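You operate a simulated robot arm through the tools that you are given. There is no shell and no other tool. Be economical: measure what you need, move in short steps, check, and stop when the job is done.

The job below is to be done with a simulated robot arm. You get a single attempt, and the scene is never put back.

TASK
Put one of the spice jars from the long worktop on top of the brown loaf cake.
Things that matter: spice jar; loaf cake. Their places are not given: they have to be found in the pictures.

It is judged by the outcome, as a careful person would: the job done as asked, and still so three seconds after it is handed in. It fails if anything else is knocked over, pushed out of place, dropped, spilled or broken.

THE ROBOT
A 7-joint arm with a two-finger parallel gripper, fixed in place. Base frame: the origin is at the foot of the arm, x ahead of it, y to its left, z up; the work surface is at about z = 0. Lengths are in m, angles in rad, forces in N, time in s.
With the tool pointing down near the work surface it reaches from about 0.22 to 0.58 m from the base axis. Its first joint turns from -1.152 to 1.152 rad. Payload 2.5 kg.
The TCP is the grasp point between the finger pads, 0.023 m short of the fingertips. In the tool frame z runs along the fingers and y along their closing line. The gripper opens to 0.094 m. The fingers are 0.038 m wide and 0.01 m thick; the gripper's body (0.054 by 0.096 m) begins 0.039 m behind the TCP.
Orientation is told as [roll, pitch, yaw] about the base's x, y, z axes, in that order, counted from this pose: with the fingers straight down and closing along the base's y, the tool's x points along the base's -x, its y along +y and its z along -z.

THE INTERFACE
- The arm moves only by the tool jog_arm. Its argument "moves" is one flat list of numbers, 7 for each row, row after row: the opening in per cent of the stroke, from 0 (shut) to 100 (fully open), then the shift along the tool's x, y, z in cm, then the turn, a rotation vector about the tool's x, y, z in rad. In form: [fingers, dx, dy, dz, wx, wy, wz, fingers, dx, dy, dz, wx, wy, wz, ...]. A call has 1 to 20 rows; each row shifts and turns the commanded pose from where the row before left it, along the tool's axes as they then stand. A row lasts 0.2 s, in which the tool goes at most 0.05 m and 0.15 rad; a call with a longer step from one row to the next is refused whole, and so is a gripper value outside its range. Where a pose cannot be reached the arm comes as near as it can. A force on the tool above 40 N (or 10 N above the force at the start of the call, whichever is more), or a blocked arm, ends the call early, and 0.2 s more pass. The fingers move at their own pace (about 0.108 m/s each) and stop on an object; they squeeze with about 31 N. The grip force told is the motor's: it shows also when the fingers shut on nothing. Time passes only in rows, and 0.2 s behind the last, so rows that do not move let the fingers close. The reply holds the time, the measured pose of the TCP, the force on the tool along the base axes, the opening and the grip force, in the units named above and with some noise.
- Cameras (640 x 400 px; columns grow to the right, rows downward): "scene" is fixed at [0.101, -0.3955, 0.5524]; the picture's right is [0.95, -0.32, 0.00], its down [-0.16, -0.48, -0.86] and it looks along [0.27, 0.82, -0.51] (base axes); focal length 366 px, centre (320, 200). "wrist" rides on the gripper at [-0.039, 0, -0.044] in the tool frame; the picture's right is [0.00, -1.00, 0.00], its down [0.97, 0.00, -0.24] and it looks along [0.24, 0.00, 0.97] (tool axes); focal length 218 px, centre (320, 200).
- get_image(camera): a new picture of that camera. It takes no simulated time.
- locate(camera, pixels): there is no depth. For up to 12 entries [column, row, z] of the newest picture of that camera ("zoom" is the newest enlarged one), the place [x, y] in the base frame at which the ray of that pixel passes the height z, good to about 0.002 m. It takes no simulated time.
- close_up(camera, box): a new picture of the part [left, top, right, bottom] of that camera's present view, enlarged. It takes no simulated time.
- finish_job(): hands the job in; it is judged then, once.

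Work in short steps. Measure before you move; look again where a grasp or a placing could have gone wrong, and mend it. You have 60 turns and 20 pictures in all, those below and enlarged ones among them. Open the gripper and draw the arm clear of the work before you hand the job in, unless the task says otherwise; then end with one line.

The tools are called after "Emit:" as name(argument=value, ...) on one line, values as JSON. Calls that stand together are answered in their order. jog_arm: Moves the arm, as the interface text tells. Its arguments: {"type":"object","properties":{"moves":{"type":"array","items":{"type":"number"}}},"required":["moves"]} The other tools are called the same way: get_image (camera) takes a picture; locate (camera, pixels) gives the place at which the rays of pixels pass given heights; close_up (camera, box) takes an enlarged picture of a part of a camera's view; finish_job () hands the job in.

At the start:

```text
time_s: 0.0
tool_pos: [0.3252, 0.123, 0.3315]
tcp_rot: [0.0, 0.0, -0.001]
ft_force: [-0.9, 0.5, -0.1]
grip_width: 0.094
finger_force: 0.1
```

scene: 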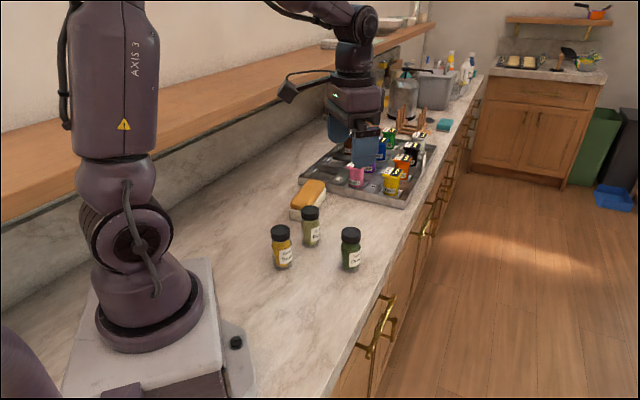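
wrist: 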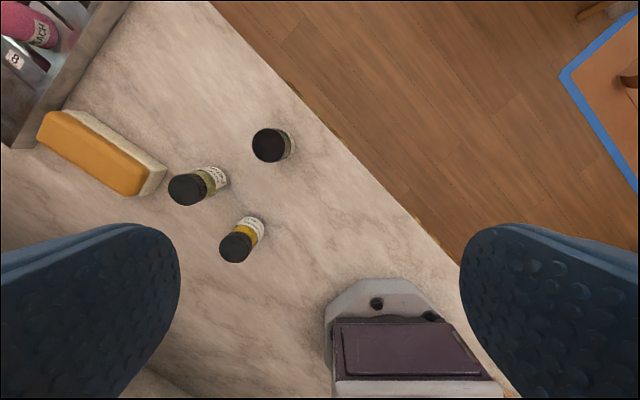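

The scene shows three jars near (282,247), (310,227) and (351,249) and an orange-topped block at (308,198). I'll enlarge that area and the tray to identify the loaf cake.

Emit:
close_up(camera="scene", box=[240, 160, 400, 280])

Emit:
close_up(camera="scene", box=[280, 50, 640, 210])

```text
3.33 times, centred on (320, 220) of scene
```

zoom: 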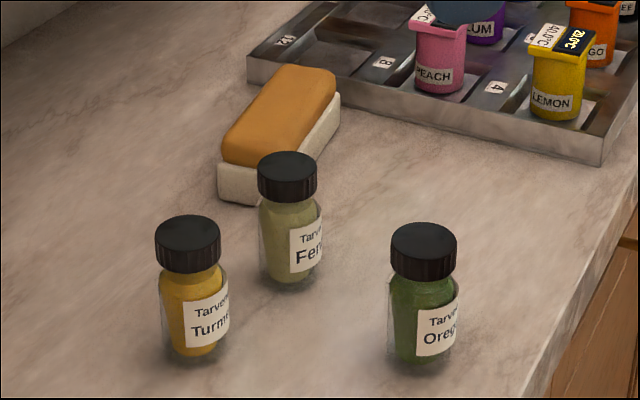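

```text
1.78 times, centred on (460, 130) of scene
```

zoom: 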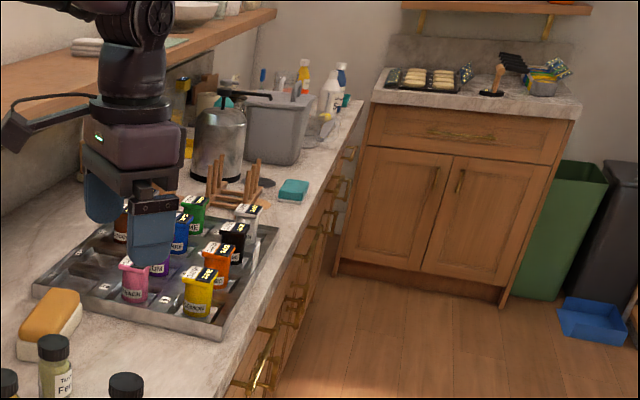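

The block with the browned top on the worktop (scene ~(308,198)) is the loaf cake. Next I'll triangulate the jars and the loaf from both cameras.

Emit:
locate(camera="scene", pixels=[[282, 263.6, 0], [349.5, 265, 0], [310.5, 241.6, 0], [290, 218.5, 0], [306.6, 221.5, 0], [326, 197.5, 0], [280.4, 229.6, 0.08], [351, 231.4, 0.08], [310.2, 209.5, 0.08], [291, 206, 0.04], [308, 209.5, 0.04], [325, 183, 0.04]])

Emit:
locate(camera="wrist", pixels=[[236, 247, 0.08], [269, 145, 0.08], [186, 190, 0.08], [236, 247, 0.06], [269, 145, 0.06], [186, 190, 0.06], [38, 135, 0.04], [55, 112, 0.04], [148, 173, 0.04], [130, 195, 0.04], [166, 167, 0], [137, 197, 0]])

Emit:
close_up(camera="wrist", box=[0, 80, 320, 280])

```text
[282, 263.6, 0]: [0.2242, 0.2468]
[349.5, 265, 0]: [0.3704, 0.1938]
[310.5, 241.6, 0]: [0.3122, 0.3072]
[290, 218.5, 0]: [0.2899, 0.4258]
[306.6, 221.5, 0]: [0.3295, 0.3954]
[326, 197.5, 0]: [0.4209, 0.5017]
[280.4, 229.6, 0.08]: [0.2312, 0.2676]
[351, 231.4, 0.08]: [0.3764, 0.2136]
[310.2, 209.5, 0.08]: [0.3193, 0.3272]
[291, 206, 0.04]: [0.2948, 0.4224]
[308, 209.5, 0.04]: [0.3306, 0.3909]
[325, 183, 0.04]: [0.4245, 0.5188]
```

```text
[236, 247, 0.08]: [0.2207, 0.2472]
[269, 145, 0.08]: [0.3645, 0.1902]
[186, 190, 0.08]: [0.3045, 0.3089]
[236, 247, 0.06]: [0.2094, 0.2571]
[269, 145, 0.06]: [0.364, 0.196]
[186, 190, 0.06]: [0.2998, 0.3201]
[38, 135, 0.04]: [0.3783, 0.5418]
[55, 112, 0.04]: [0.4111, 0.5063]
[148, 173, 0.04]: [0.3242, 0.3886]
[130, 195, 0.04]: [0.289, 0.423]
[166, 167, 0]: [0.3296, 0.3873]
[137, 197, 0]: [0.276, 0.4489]
```

```text
2.00 times, centred on (160, 180) of wrist
```

zoom: 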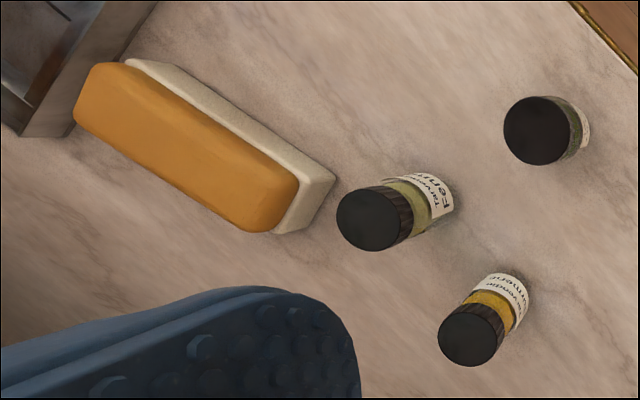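

Cross-referencing both views puts the oregano jar at about (0.366, 0.187), roughly 0.10 tall and 0.04 wide. The loaf runs from near-end (0.31, 0.406) to about (0.40, 0.525), with its top at about 0.045. I'll move above the oregano jar and verify, and check the wall and shelf clearance from the last scene picture.

Emit:
jog_arm(moves=[100, -1.4, 2.2, 2.5, 0, 0, 0, 100, -1.4, 2.1, 3, 0, 0, 0, 100, -1.3, 2.1, 3, 0, 0, 0, 100, 0, 0, 3, 0, 0, 0, 100, 0, 0, 0, 0, 0, 0])

Emit:
locate(camera="scene", pixels=[[240, 165, 0], [280, 140, 0], [240, 118, 0.25], [300, 88, 0.25], [300, 88, 0.35]])

Emit:
get_image(camera="wrist")

```text
time_s: 1.2
tool_pos: [0.3664, 0.1878, 0.2169]
tcp_rot: [0.001, 0.0, 0.001]
ft_force: [0.6, 0.5, -0.3]
grip_width: 0.094
finger_force: 0.0
```

```text
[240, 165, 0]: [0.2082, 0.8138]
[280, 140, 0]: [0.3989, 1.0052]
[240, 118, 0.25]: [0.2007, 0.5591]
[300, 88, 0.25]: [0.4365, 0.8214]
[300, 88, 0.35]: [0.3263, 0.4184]
```

```text
14 pictures are left
```

wrist: 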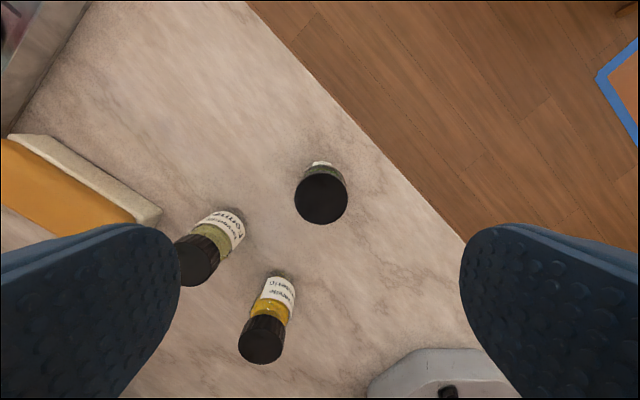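

The oregano cap is at (321,199), about 53 px wide. I'll locate its centre and edges at the top height.

Emit:
locate(camera="wrist", pixels=[[321, 199, 0.1], [295, 199, 0.1], [347, 199, 0.1], [321, 199, 0.09], [322, 165, 0.0], [321, 162, 0.06]])

```text
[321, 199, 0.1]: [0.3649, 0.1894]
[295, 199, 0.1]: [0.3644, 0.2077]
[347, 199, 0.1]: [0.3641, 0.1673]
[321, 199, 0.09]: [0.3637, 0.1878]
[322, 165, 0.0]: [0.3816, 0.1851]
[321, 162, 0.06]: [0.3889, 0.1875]
```

The cap centre is about (0.365, 0.1885) and the TCP is within 2 mm of it. I'll descend to z≈0.07 with the fingers open.

Emit:
jog_arm(moves=[100, 0.15, 0, 3, 0, 0, 0, 100, 0, 0, 3, 0, 0, 0, 100, 0, 0, 3, 0, 0, 0, 100, 0, 0, 2.5, 0, 0, 0, 100, 0, 0, 2, 0, 0, 0, 100, 0, 0, 1.2, 0, 0, 0, 100, 0, 0, 0, 0, 0, 0])

Emit:
close_up(camera="scene", box=[240, 160, 440, 285])

```text
time_s: 2.8
tool_pos: [0.3644, 0.1873, 0.0695]
tcp_rot: [0.0, 0.001, 0.001]
ft_force: [-0.7, 0.5, 0.2]
grip_width: 0.0939
finger_force: 0.1
```

```text
3.20 times, centred on (340, 222) of scene
```

zoom: 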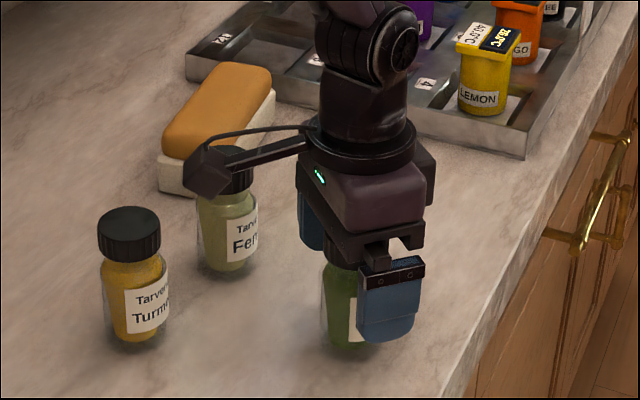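

The jar stands between the fingers and nothing has been touched. I'll close and let the grip settle.

Emit:
jog_arm(moves=[0, 0, 0, 0, 0, 0, 0, 0, 0, 0, 0, 0, 0, 0, 0, 0, 0, 0, 0, 0, 0, 0, 0, 0, 0, 0, 0, 0])

```text
time_s: 3.8
tool_pos: [0.3654, 0.1878, 0.0685]
tcp_rot: [0.0, 0.001, -0.001]
ft_force: [-0.3, -0.5, 0.1]
grip_width: 0.047
finger_force: 31.0
```

Gripped at 0.047 m with 31 N. I'll lift straight up 14 cm.

Emit:
jog_arm(moves=[0, 0, 0, -1, 0, 0, 0, 0, 0, 0, -2, 0, 0, 0, 0, 0, 0, -3, 0, 0, 0, 0, 0, 0, -3, 0, 0, 0, 0, 0, 0, -3, 0, 0, 0, 0, 0, 0, -2, 0, 0, 0, 0, 0, 0, 0, 0, 0, 0])

Emit:
get_image(camera="wrist")

Emit:
close_up(camera="scene", box=[220, 110, 440, 248])

```text
time_s: 5.4
tool_pos: [0.3658, 0.1871, 0.2095]
tcp_rot: [0.0, 0.0, 0.001]
ft_force: [0.7, 0.3, -2.6]
grip_width: 0.0472
finger_force: 32.1
```

```text
12 pictures are left
```

wrist: 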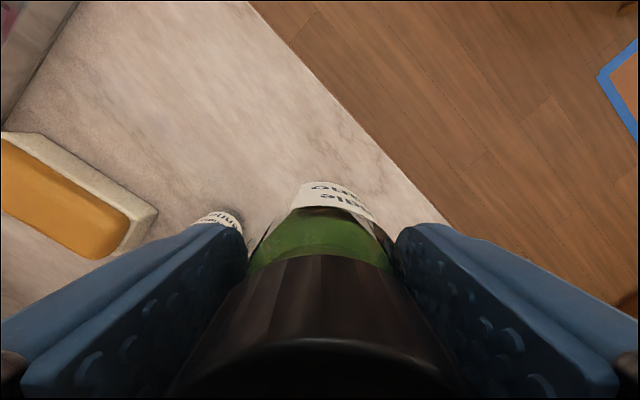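

```text
2.90 times, centred on (330, 179) of scene
```

zoom: 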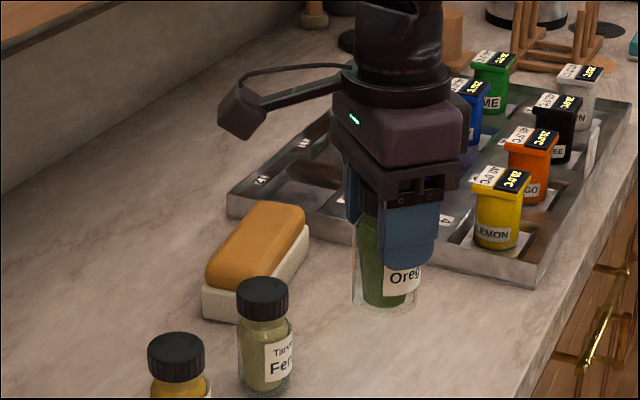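

The jar is held firmly and everything else is undisturbed. I'll carry it high to a viewing spot beside the loaf (about 0.28, 0.44, z 0.23), so the wrist camera looks down on the loaf.

Emit:
jog_arm(moves=[0, 0, 0, -2, 0, 0, 0, 0, 0.9, 2.5, 0, 0, 0, 0, 0, 0.9, 2.5, 0, 0, 0, 0, 0, 0.9, 2.5, 0, 0, 0, 0, 0, 0.9, 2.5, 0, 0, 0, 0, 0, 0.9, 2.5, 0, 0, 0, 0, 0, 0.9, 2.5, 0, 0, 0, 0, 0, 0.9, 2.5, 0, 0, 0, 0, 0, 0.9, 2.5, 0, 0, 0, 0, 0, 0.7, 2.5, 0, 0, 0, 0, 0, 0.7, 2.5, 0, 0, 0, 0, 0, 0, 0, 0, 0, 0, 0])

Emit:
get_image(camera="wrist")

Emit:
get_image(camera="scene")

```text
time_s: 7.8
tool_pos: [0.2917, 0.4141, 0.2282]
tcp_rot: [-0.024, -0.011, 0.008]
ft_force: [2.7, -0.3, -1.9]
grip_width: 0.0468
finger_force: 31.1
stopped in row 11: the force on the tool passed its limit (the readings are from after the stop); the commanded pose is now the measured one
```

```text
10 pictures are left
```

wrist: 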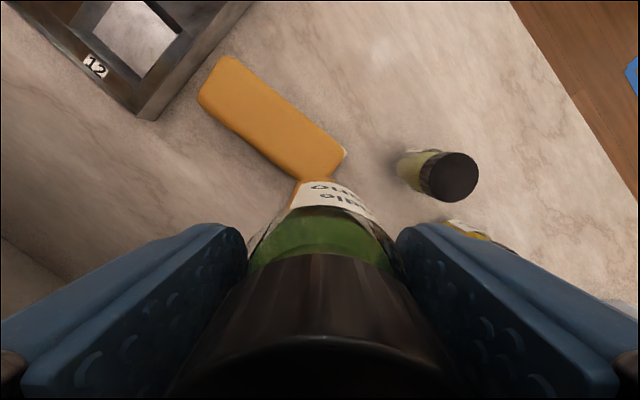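

```text
9 pictures are left
```

scene: 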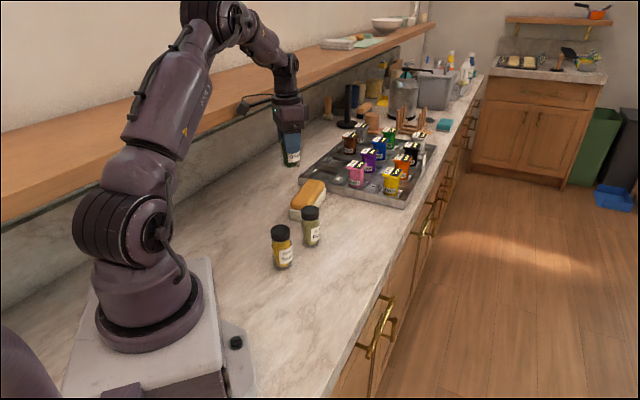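

The reply shows a force stop. In the scene, the cable arm on the gripper, which points to -x, has reached the shelf edge near (243,106), and nothing fell. I'll back away from the shelf, level the tool, and measure the loaf (brown top corners (345,155), (235,55), (198,97), (300,182)) from this picture first.

Emit:
locate(camera="wrist", pixels=[[345, 153, 0.05], [232, 55, 0.05], [198, 95, 0.05], [298, 182, 0.05], [345, 153, 0.035], [232, 55, 0.035], [198, 95, 0.035], [298, 182, 0.035]])

Emit:
locate(camera="scene", pixels=[[291, 207, 0.05], [307, 211, 0.05], [325, 184, 0.05], [311, 180, 0.05], [308, 196, 0.05], [243, 108, 0.3], [243, 108, 0.33]])

Emit:
jog_arm(moves=[0, -1, -1, 0, 0, 0, 0, 0, -1.5, -1.5, 0, 0, 0, 0, 0, -1.5, -1.5, 0, 0, 0, 0, 0, 0, 0, 0, -0.024, 0.011, 0, 0, 0, 0, 0, 0, 0, 0])

```text
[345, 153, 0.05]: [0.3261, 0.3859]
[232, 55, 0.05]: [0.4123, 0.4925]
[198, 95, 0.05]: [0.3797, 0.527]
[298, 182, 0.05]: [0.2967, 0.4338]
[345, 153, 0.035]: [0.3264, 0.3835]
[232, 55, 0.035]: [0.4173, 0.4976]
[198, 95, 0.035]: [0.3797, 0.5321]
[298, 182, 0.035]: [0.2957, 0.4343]
```

```text
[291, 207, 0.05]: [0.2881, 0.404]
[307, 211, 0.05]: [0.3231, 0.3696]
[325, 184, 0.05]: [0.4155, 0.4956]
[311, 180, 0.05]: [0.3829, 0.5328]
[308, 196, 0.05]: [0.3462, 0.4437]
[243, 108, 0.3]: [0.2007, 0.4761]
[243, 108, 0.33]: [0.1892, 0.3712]
```

```text
time_s: 8.9
tool_pos: [0.3329, 0.3759, 0.2312]
tcp_rot: [0.0, 0.001, 0.011]
ft_force: [-0.9, 0.0, -1.8]
grip_width: 0.047
finger_force: 30.8
```

Clear of the shelf and level again. The loaf's brown top runs from near-end centre (0.31, 0.403) to far-end (0.396, 0.511), z≈0.05, so I'll aim for (0.344, 0.446). First I'll yaw about +0.7 rad here, to swing the cable arm away from the shelf.

Emit:
jog_arm(moves=[0, 0, 0, 0, 0, 0, -0.14, 0, 0, 0, 0, 0, 0, -0.14, 0, 0, 0, 0, 0, 0, -0.14, 0, 0, 0, 0, 0, 0, -0.14, 0, 0, 0, 0, 0, 0, -0.13, 0, 0, 0, 0, 0, 0, 0])

Emit:
get_image(camera="scene")

```text
time_s: 10.3
tool_pos: [0.3317, 0.3755, 0.2312]
tcp_rot: [0.0, -0.003, 0.702]
ft_force: [-0.1, 0.3, -1.9]
grip_width: 0.047
finger_force: 31.2
```

```text
8 pictures are left
```

scene: 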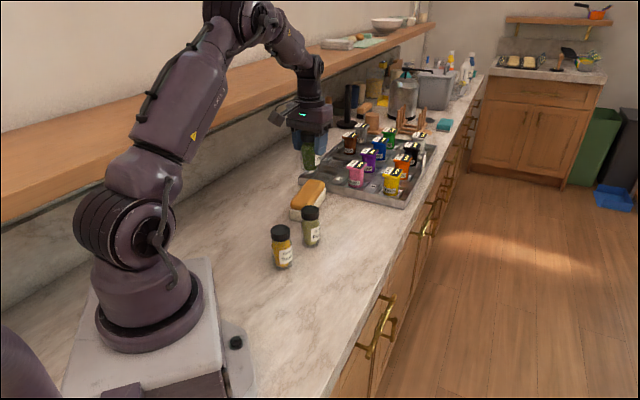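

The cable arm is now foreshortened near (281,112). I'll zoom in to see whether it points toward or away from the shelf.

Emit:
close_up(camera="scene", box=[220, 60, 380, 160])

```text
4.00 times, centred on (300, 110) of scene
```

zoom: 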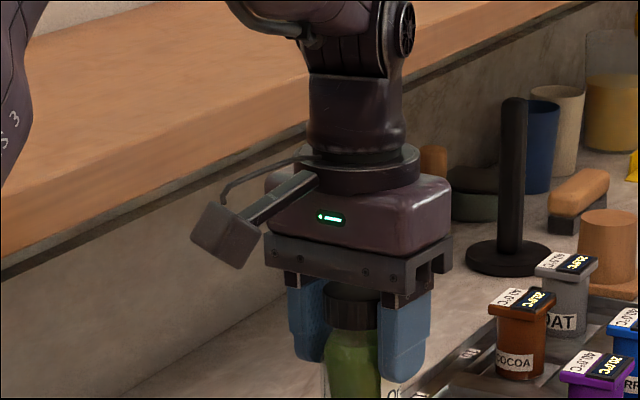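

The cable arm now points toward the camera, clear of the shelf. I'll move over the target (0.344, 0.446) and come down to about z 0.15.

Emit:
jog_arm(moves=[0, -1.4, 1.2, 0, 0, 0, 0, 0, -1.4, 1.2, 0, 0, 0, 0, 0, -1.4, 1.1, 0, 0, 0, 0, 0, -1.3, 1.1, 0, 0, 0, 0, 0, 0, 0, 2, 0, 0, 0, 0, 0, 0, 2, 0, 0, 0, 0, 0, 0, 2, 0, 0, 0, 0, 0, 0, 2, 0, 0, 0, 0, 0, 0, 0, 0, 0, 0])

Emit:
close_up(camera="scene", box=[220, 110, 380, 230])

Emit:
get_image(camera="wrist")

```text
time_s: 12.3
tool_pos: [0.3451, 0.4463, 0.1509]
tcp_rot: [0.003, -0.001, 0.699]
ft_force: [0.0, 0.0, -2.3]
grip_width: 0.0469
finger_force: 31.2
```

```text
3.33 times, centred on (300, 170) of scene
```

zoom: 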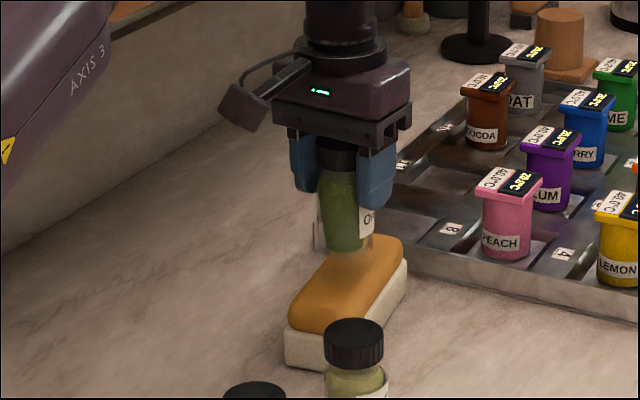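

```text
5 pictures are left
```

wrist: 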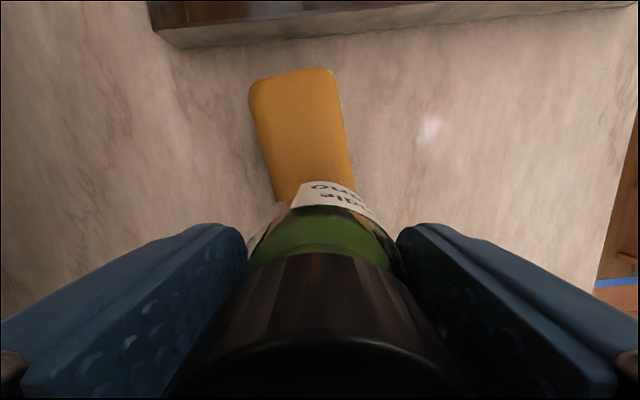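

The loaf emerges under the jar with its edges at (274,195) and (355,185) and its far end at (250,90)–(332,70). I'll measure the lateral centring.

Emit:
locate(camera="wrist", pixels=[[272, 190, 0.045], [355, 185, 0.045], [250, 95, 0.045], [337, 90, 0.045], [295, 67, 0.045]])

```text
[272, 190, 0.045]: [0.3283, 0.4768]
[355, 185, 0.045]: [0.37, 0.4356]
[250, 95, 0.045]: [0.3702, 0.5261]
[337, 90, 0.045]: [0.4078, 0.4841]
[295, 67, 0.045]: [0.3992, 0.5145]
```

The jar is about 3 mm off the loaf's midline, so I'll shift +0.3 cm in tool y and lower 2.5 cm.

Emit:
jog_arm(moves=[0, 0, 0.3, 0, 0, 0, 0, 0, 0, 0, 1, 0, 0, 0, 0, 0, 0, 1, 0, 0, 0, 0, 0, 0, 0.5, 0, 0, 0, 0, 0, 0, 0, 0, 0, 0])

Emit:
close_up(camera="scene", box=[270, 130, 350, 230])

```text
time_s: 13.6
tool_pos: [0.3435, 0.4499, 0.1294]
tcp_rot: [0.002, -0.005, 0.701]
ft_force: [-3.3, -5.4, 19.8]
grip_width: 0.0473
finger_force: 30.5
```

```text
4.00 times, centred on (310, 180) of scene
```

zoom: 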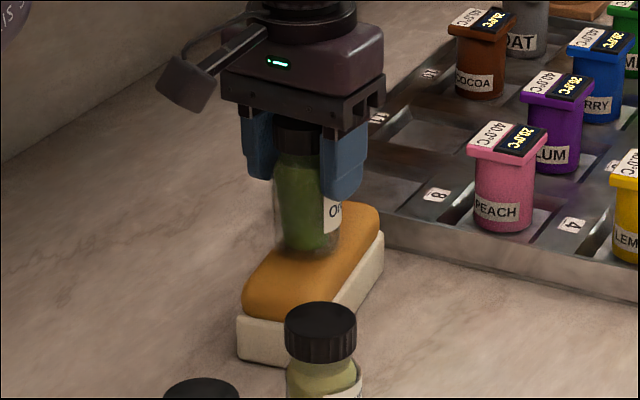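

Contact already (20 N), so the loaf top is at about z 0.06. I'll check where the jar's foot (zoom ~(307,241)) and the loaf outline lie before letting go.

Emit:
locate(camera="zoom", pixels=[[307, 241, 0.06], [272, 240, 0.06], [342, 240, 0.06], [307, 258, 0.06], [243, 290, 0.05], [330, 300, 0.04], [382, 215, 0.05], [355, 202, 0.06], [325, 268, 0.06], [255, 265, 0.06]])

```text
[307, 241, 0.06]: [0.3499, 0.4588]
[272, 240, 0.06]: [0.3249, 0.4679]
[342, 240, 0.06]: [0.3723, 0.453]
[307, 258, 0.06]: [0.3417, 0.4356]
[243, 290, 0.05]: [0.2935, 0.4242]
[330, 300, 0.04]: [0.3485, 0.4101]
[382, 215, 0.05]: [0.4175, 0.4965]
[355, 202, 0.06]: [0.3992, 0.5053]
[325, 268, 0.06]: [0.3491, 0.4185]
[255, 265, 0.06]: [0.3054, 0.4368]
```

The jar foot centre is on the loaf's midline within a couple of mm. I'll ease off the downward push by 0.3 cm and read the force.

Emit:
jog_arm(moves=[0, 0, 0, -0.15, 0, 0, 0, 0, 0, 0, -0.1, 0, 0, 0, 0, 0, 0, 0, 0, 0, 0])

```text
time_s: 14.3
tool_pos: [0.3435, 0.4489, 0.1286]
tcp_rot: [0.002, -0.002, 0.701]
ft_force: [2.7, 3.5, 8.3]
grip_width: 0.0472
finger_force: 30.7
```

Only a light push (about 8 N) remains. I'll ease off a touch more and then open gradually.

Emit:
jog_arm(moves=[0, 0, 0, -0.08, 0, 0, 0, 0, 0, 0, 0, 0, 0, 0, 52, 0, 0, 0, 0, 0, 0, 56, 0, 0, 0, 0, 0, 0, 65, 0, 0, 0, 0, 0, 0, 80, 0, 0, 0, 0, 0, 0, 95, 0, 0, 0, 0, 0, 0, 95, 0, 0, 0, 0, 0, 0])

Emit:
close_up(camera="scene", box=[270, 130, 350, 230])

```text
time_s: 16.1
tool_pos: [0.3428, 0.4483, 0.1293]
tcp_rot: [0.002, 0.0, 0.701]
ft_force: [-0.2, -0.9, 0.0]
grip_width: 0.0895
finger_force: 0.0
```

```text
4.00 times, centred on (310, 180) of scene
```

zoom: 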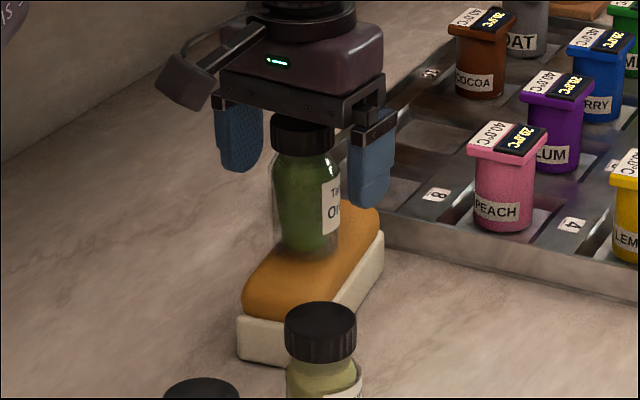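

The jar stands upright on the loaf, released. I'll raise straight up 11 cm, then retreat away from the shelf.

Emit:
jog_arm(moves=[95, 0, 0, -1, 0, 0, 0, 95, 0, 0, -2, 0, 0, 0, 95, 0, 0, -2, 0, 0, 0, 95, 0, 0, -2, 0, 0, 0, 95, 0, 0, -2, 0, 0, 0, 95, 0, 0, -2, 0, 0, 0, 95, 1.6, -1.9, 0, 0, 0, 0, 95, 1.6, -1.9, 0, 0, 0, 0, 95, 1.6, -1.9, 0, 0, 0, 0, 95, 1.6, -1.9, 0, 0, 0, 0, 95, 1.6, -1.9, 0, 0, 0, 0, 95, 1.6, -1.9, 0, 0, 0, 0, 95, 0, 0, 0, 0, 0, 0])

Emit:
get_image(camera="scene")

```text
time_s: 18.9
tool_pos: [0.3415, 0.3, 0.24]
tcp_rot: [0.002, -0.001, 0.702]
ft_force: [-0.6, -0.5, 0.5]
grip_width: 0.0893
finger_force: 0.1
```

```text
2 pictures are left
```

scene: 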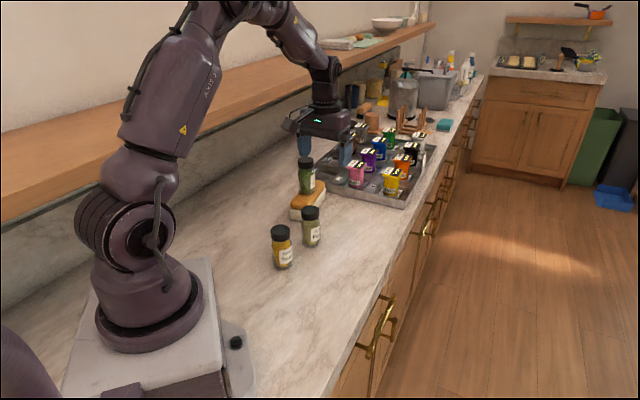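

The jar stands upright on the loaf at (306,178), the other objects are in place, and the arm is clear. I'll hand the job in.

Emit:
finish_job()

```text
The job is handed in.
```

The oregano jar is standing upright on top of the brown loaf cake, and nothing else looks moved. On the way, the gripper's cable arm bumped the shelf edge once; I backed off and turned it away.
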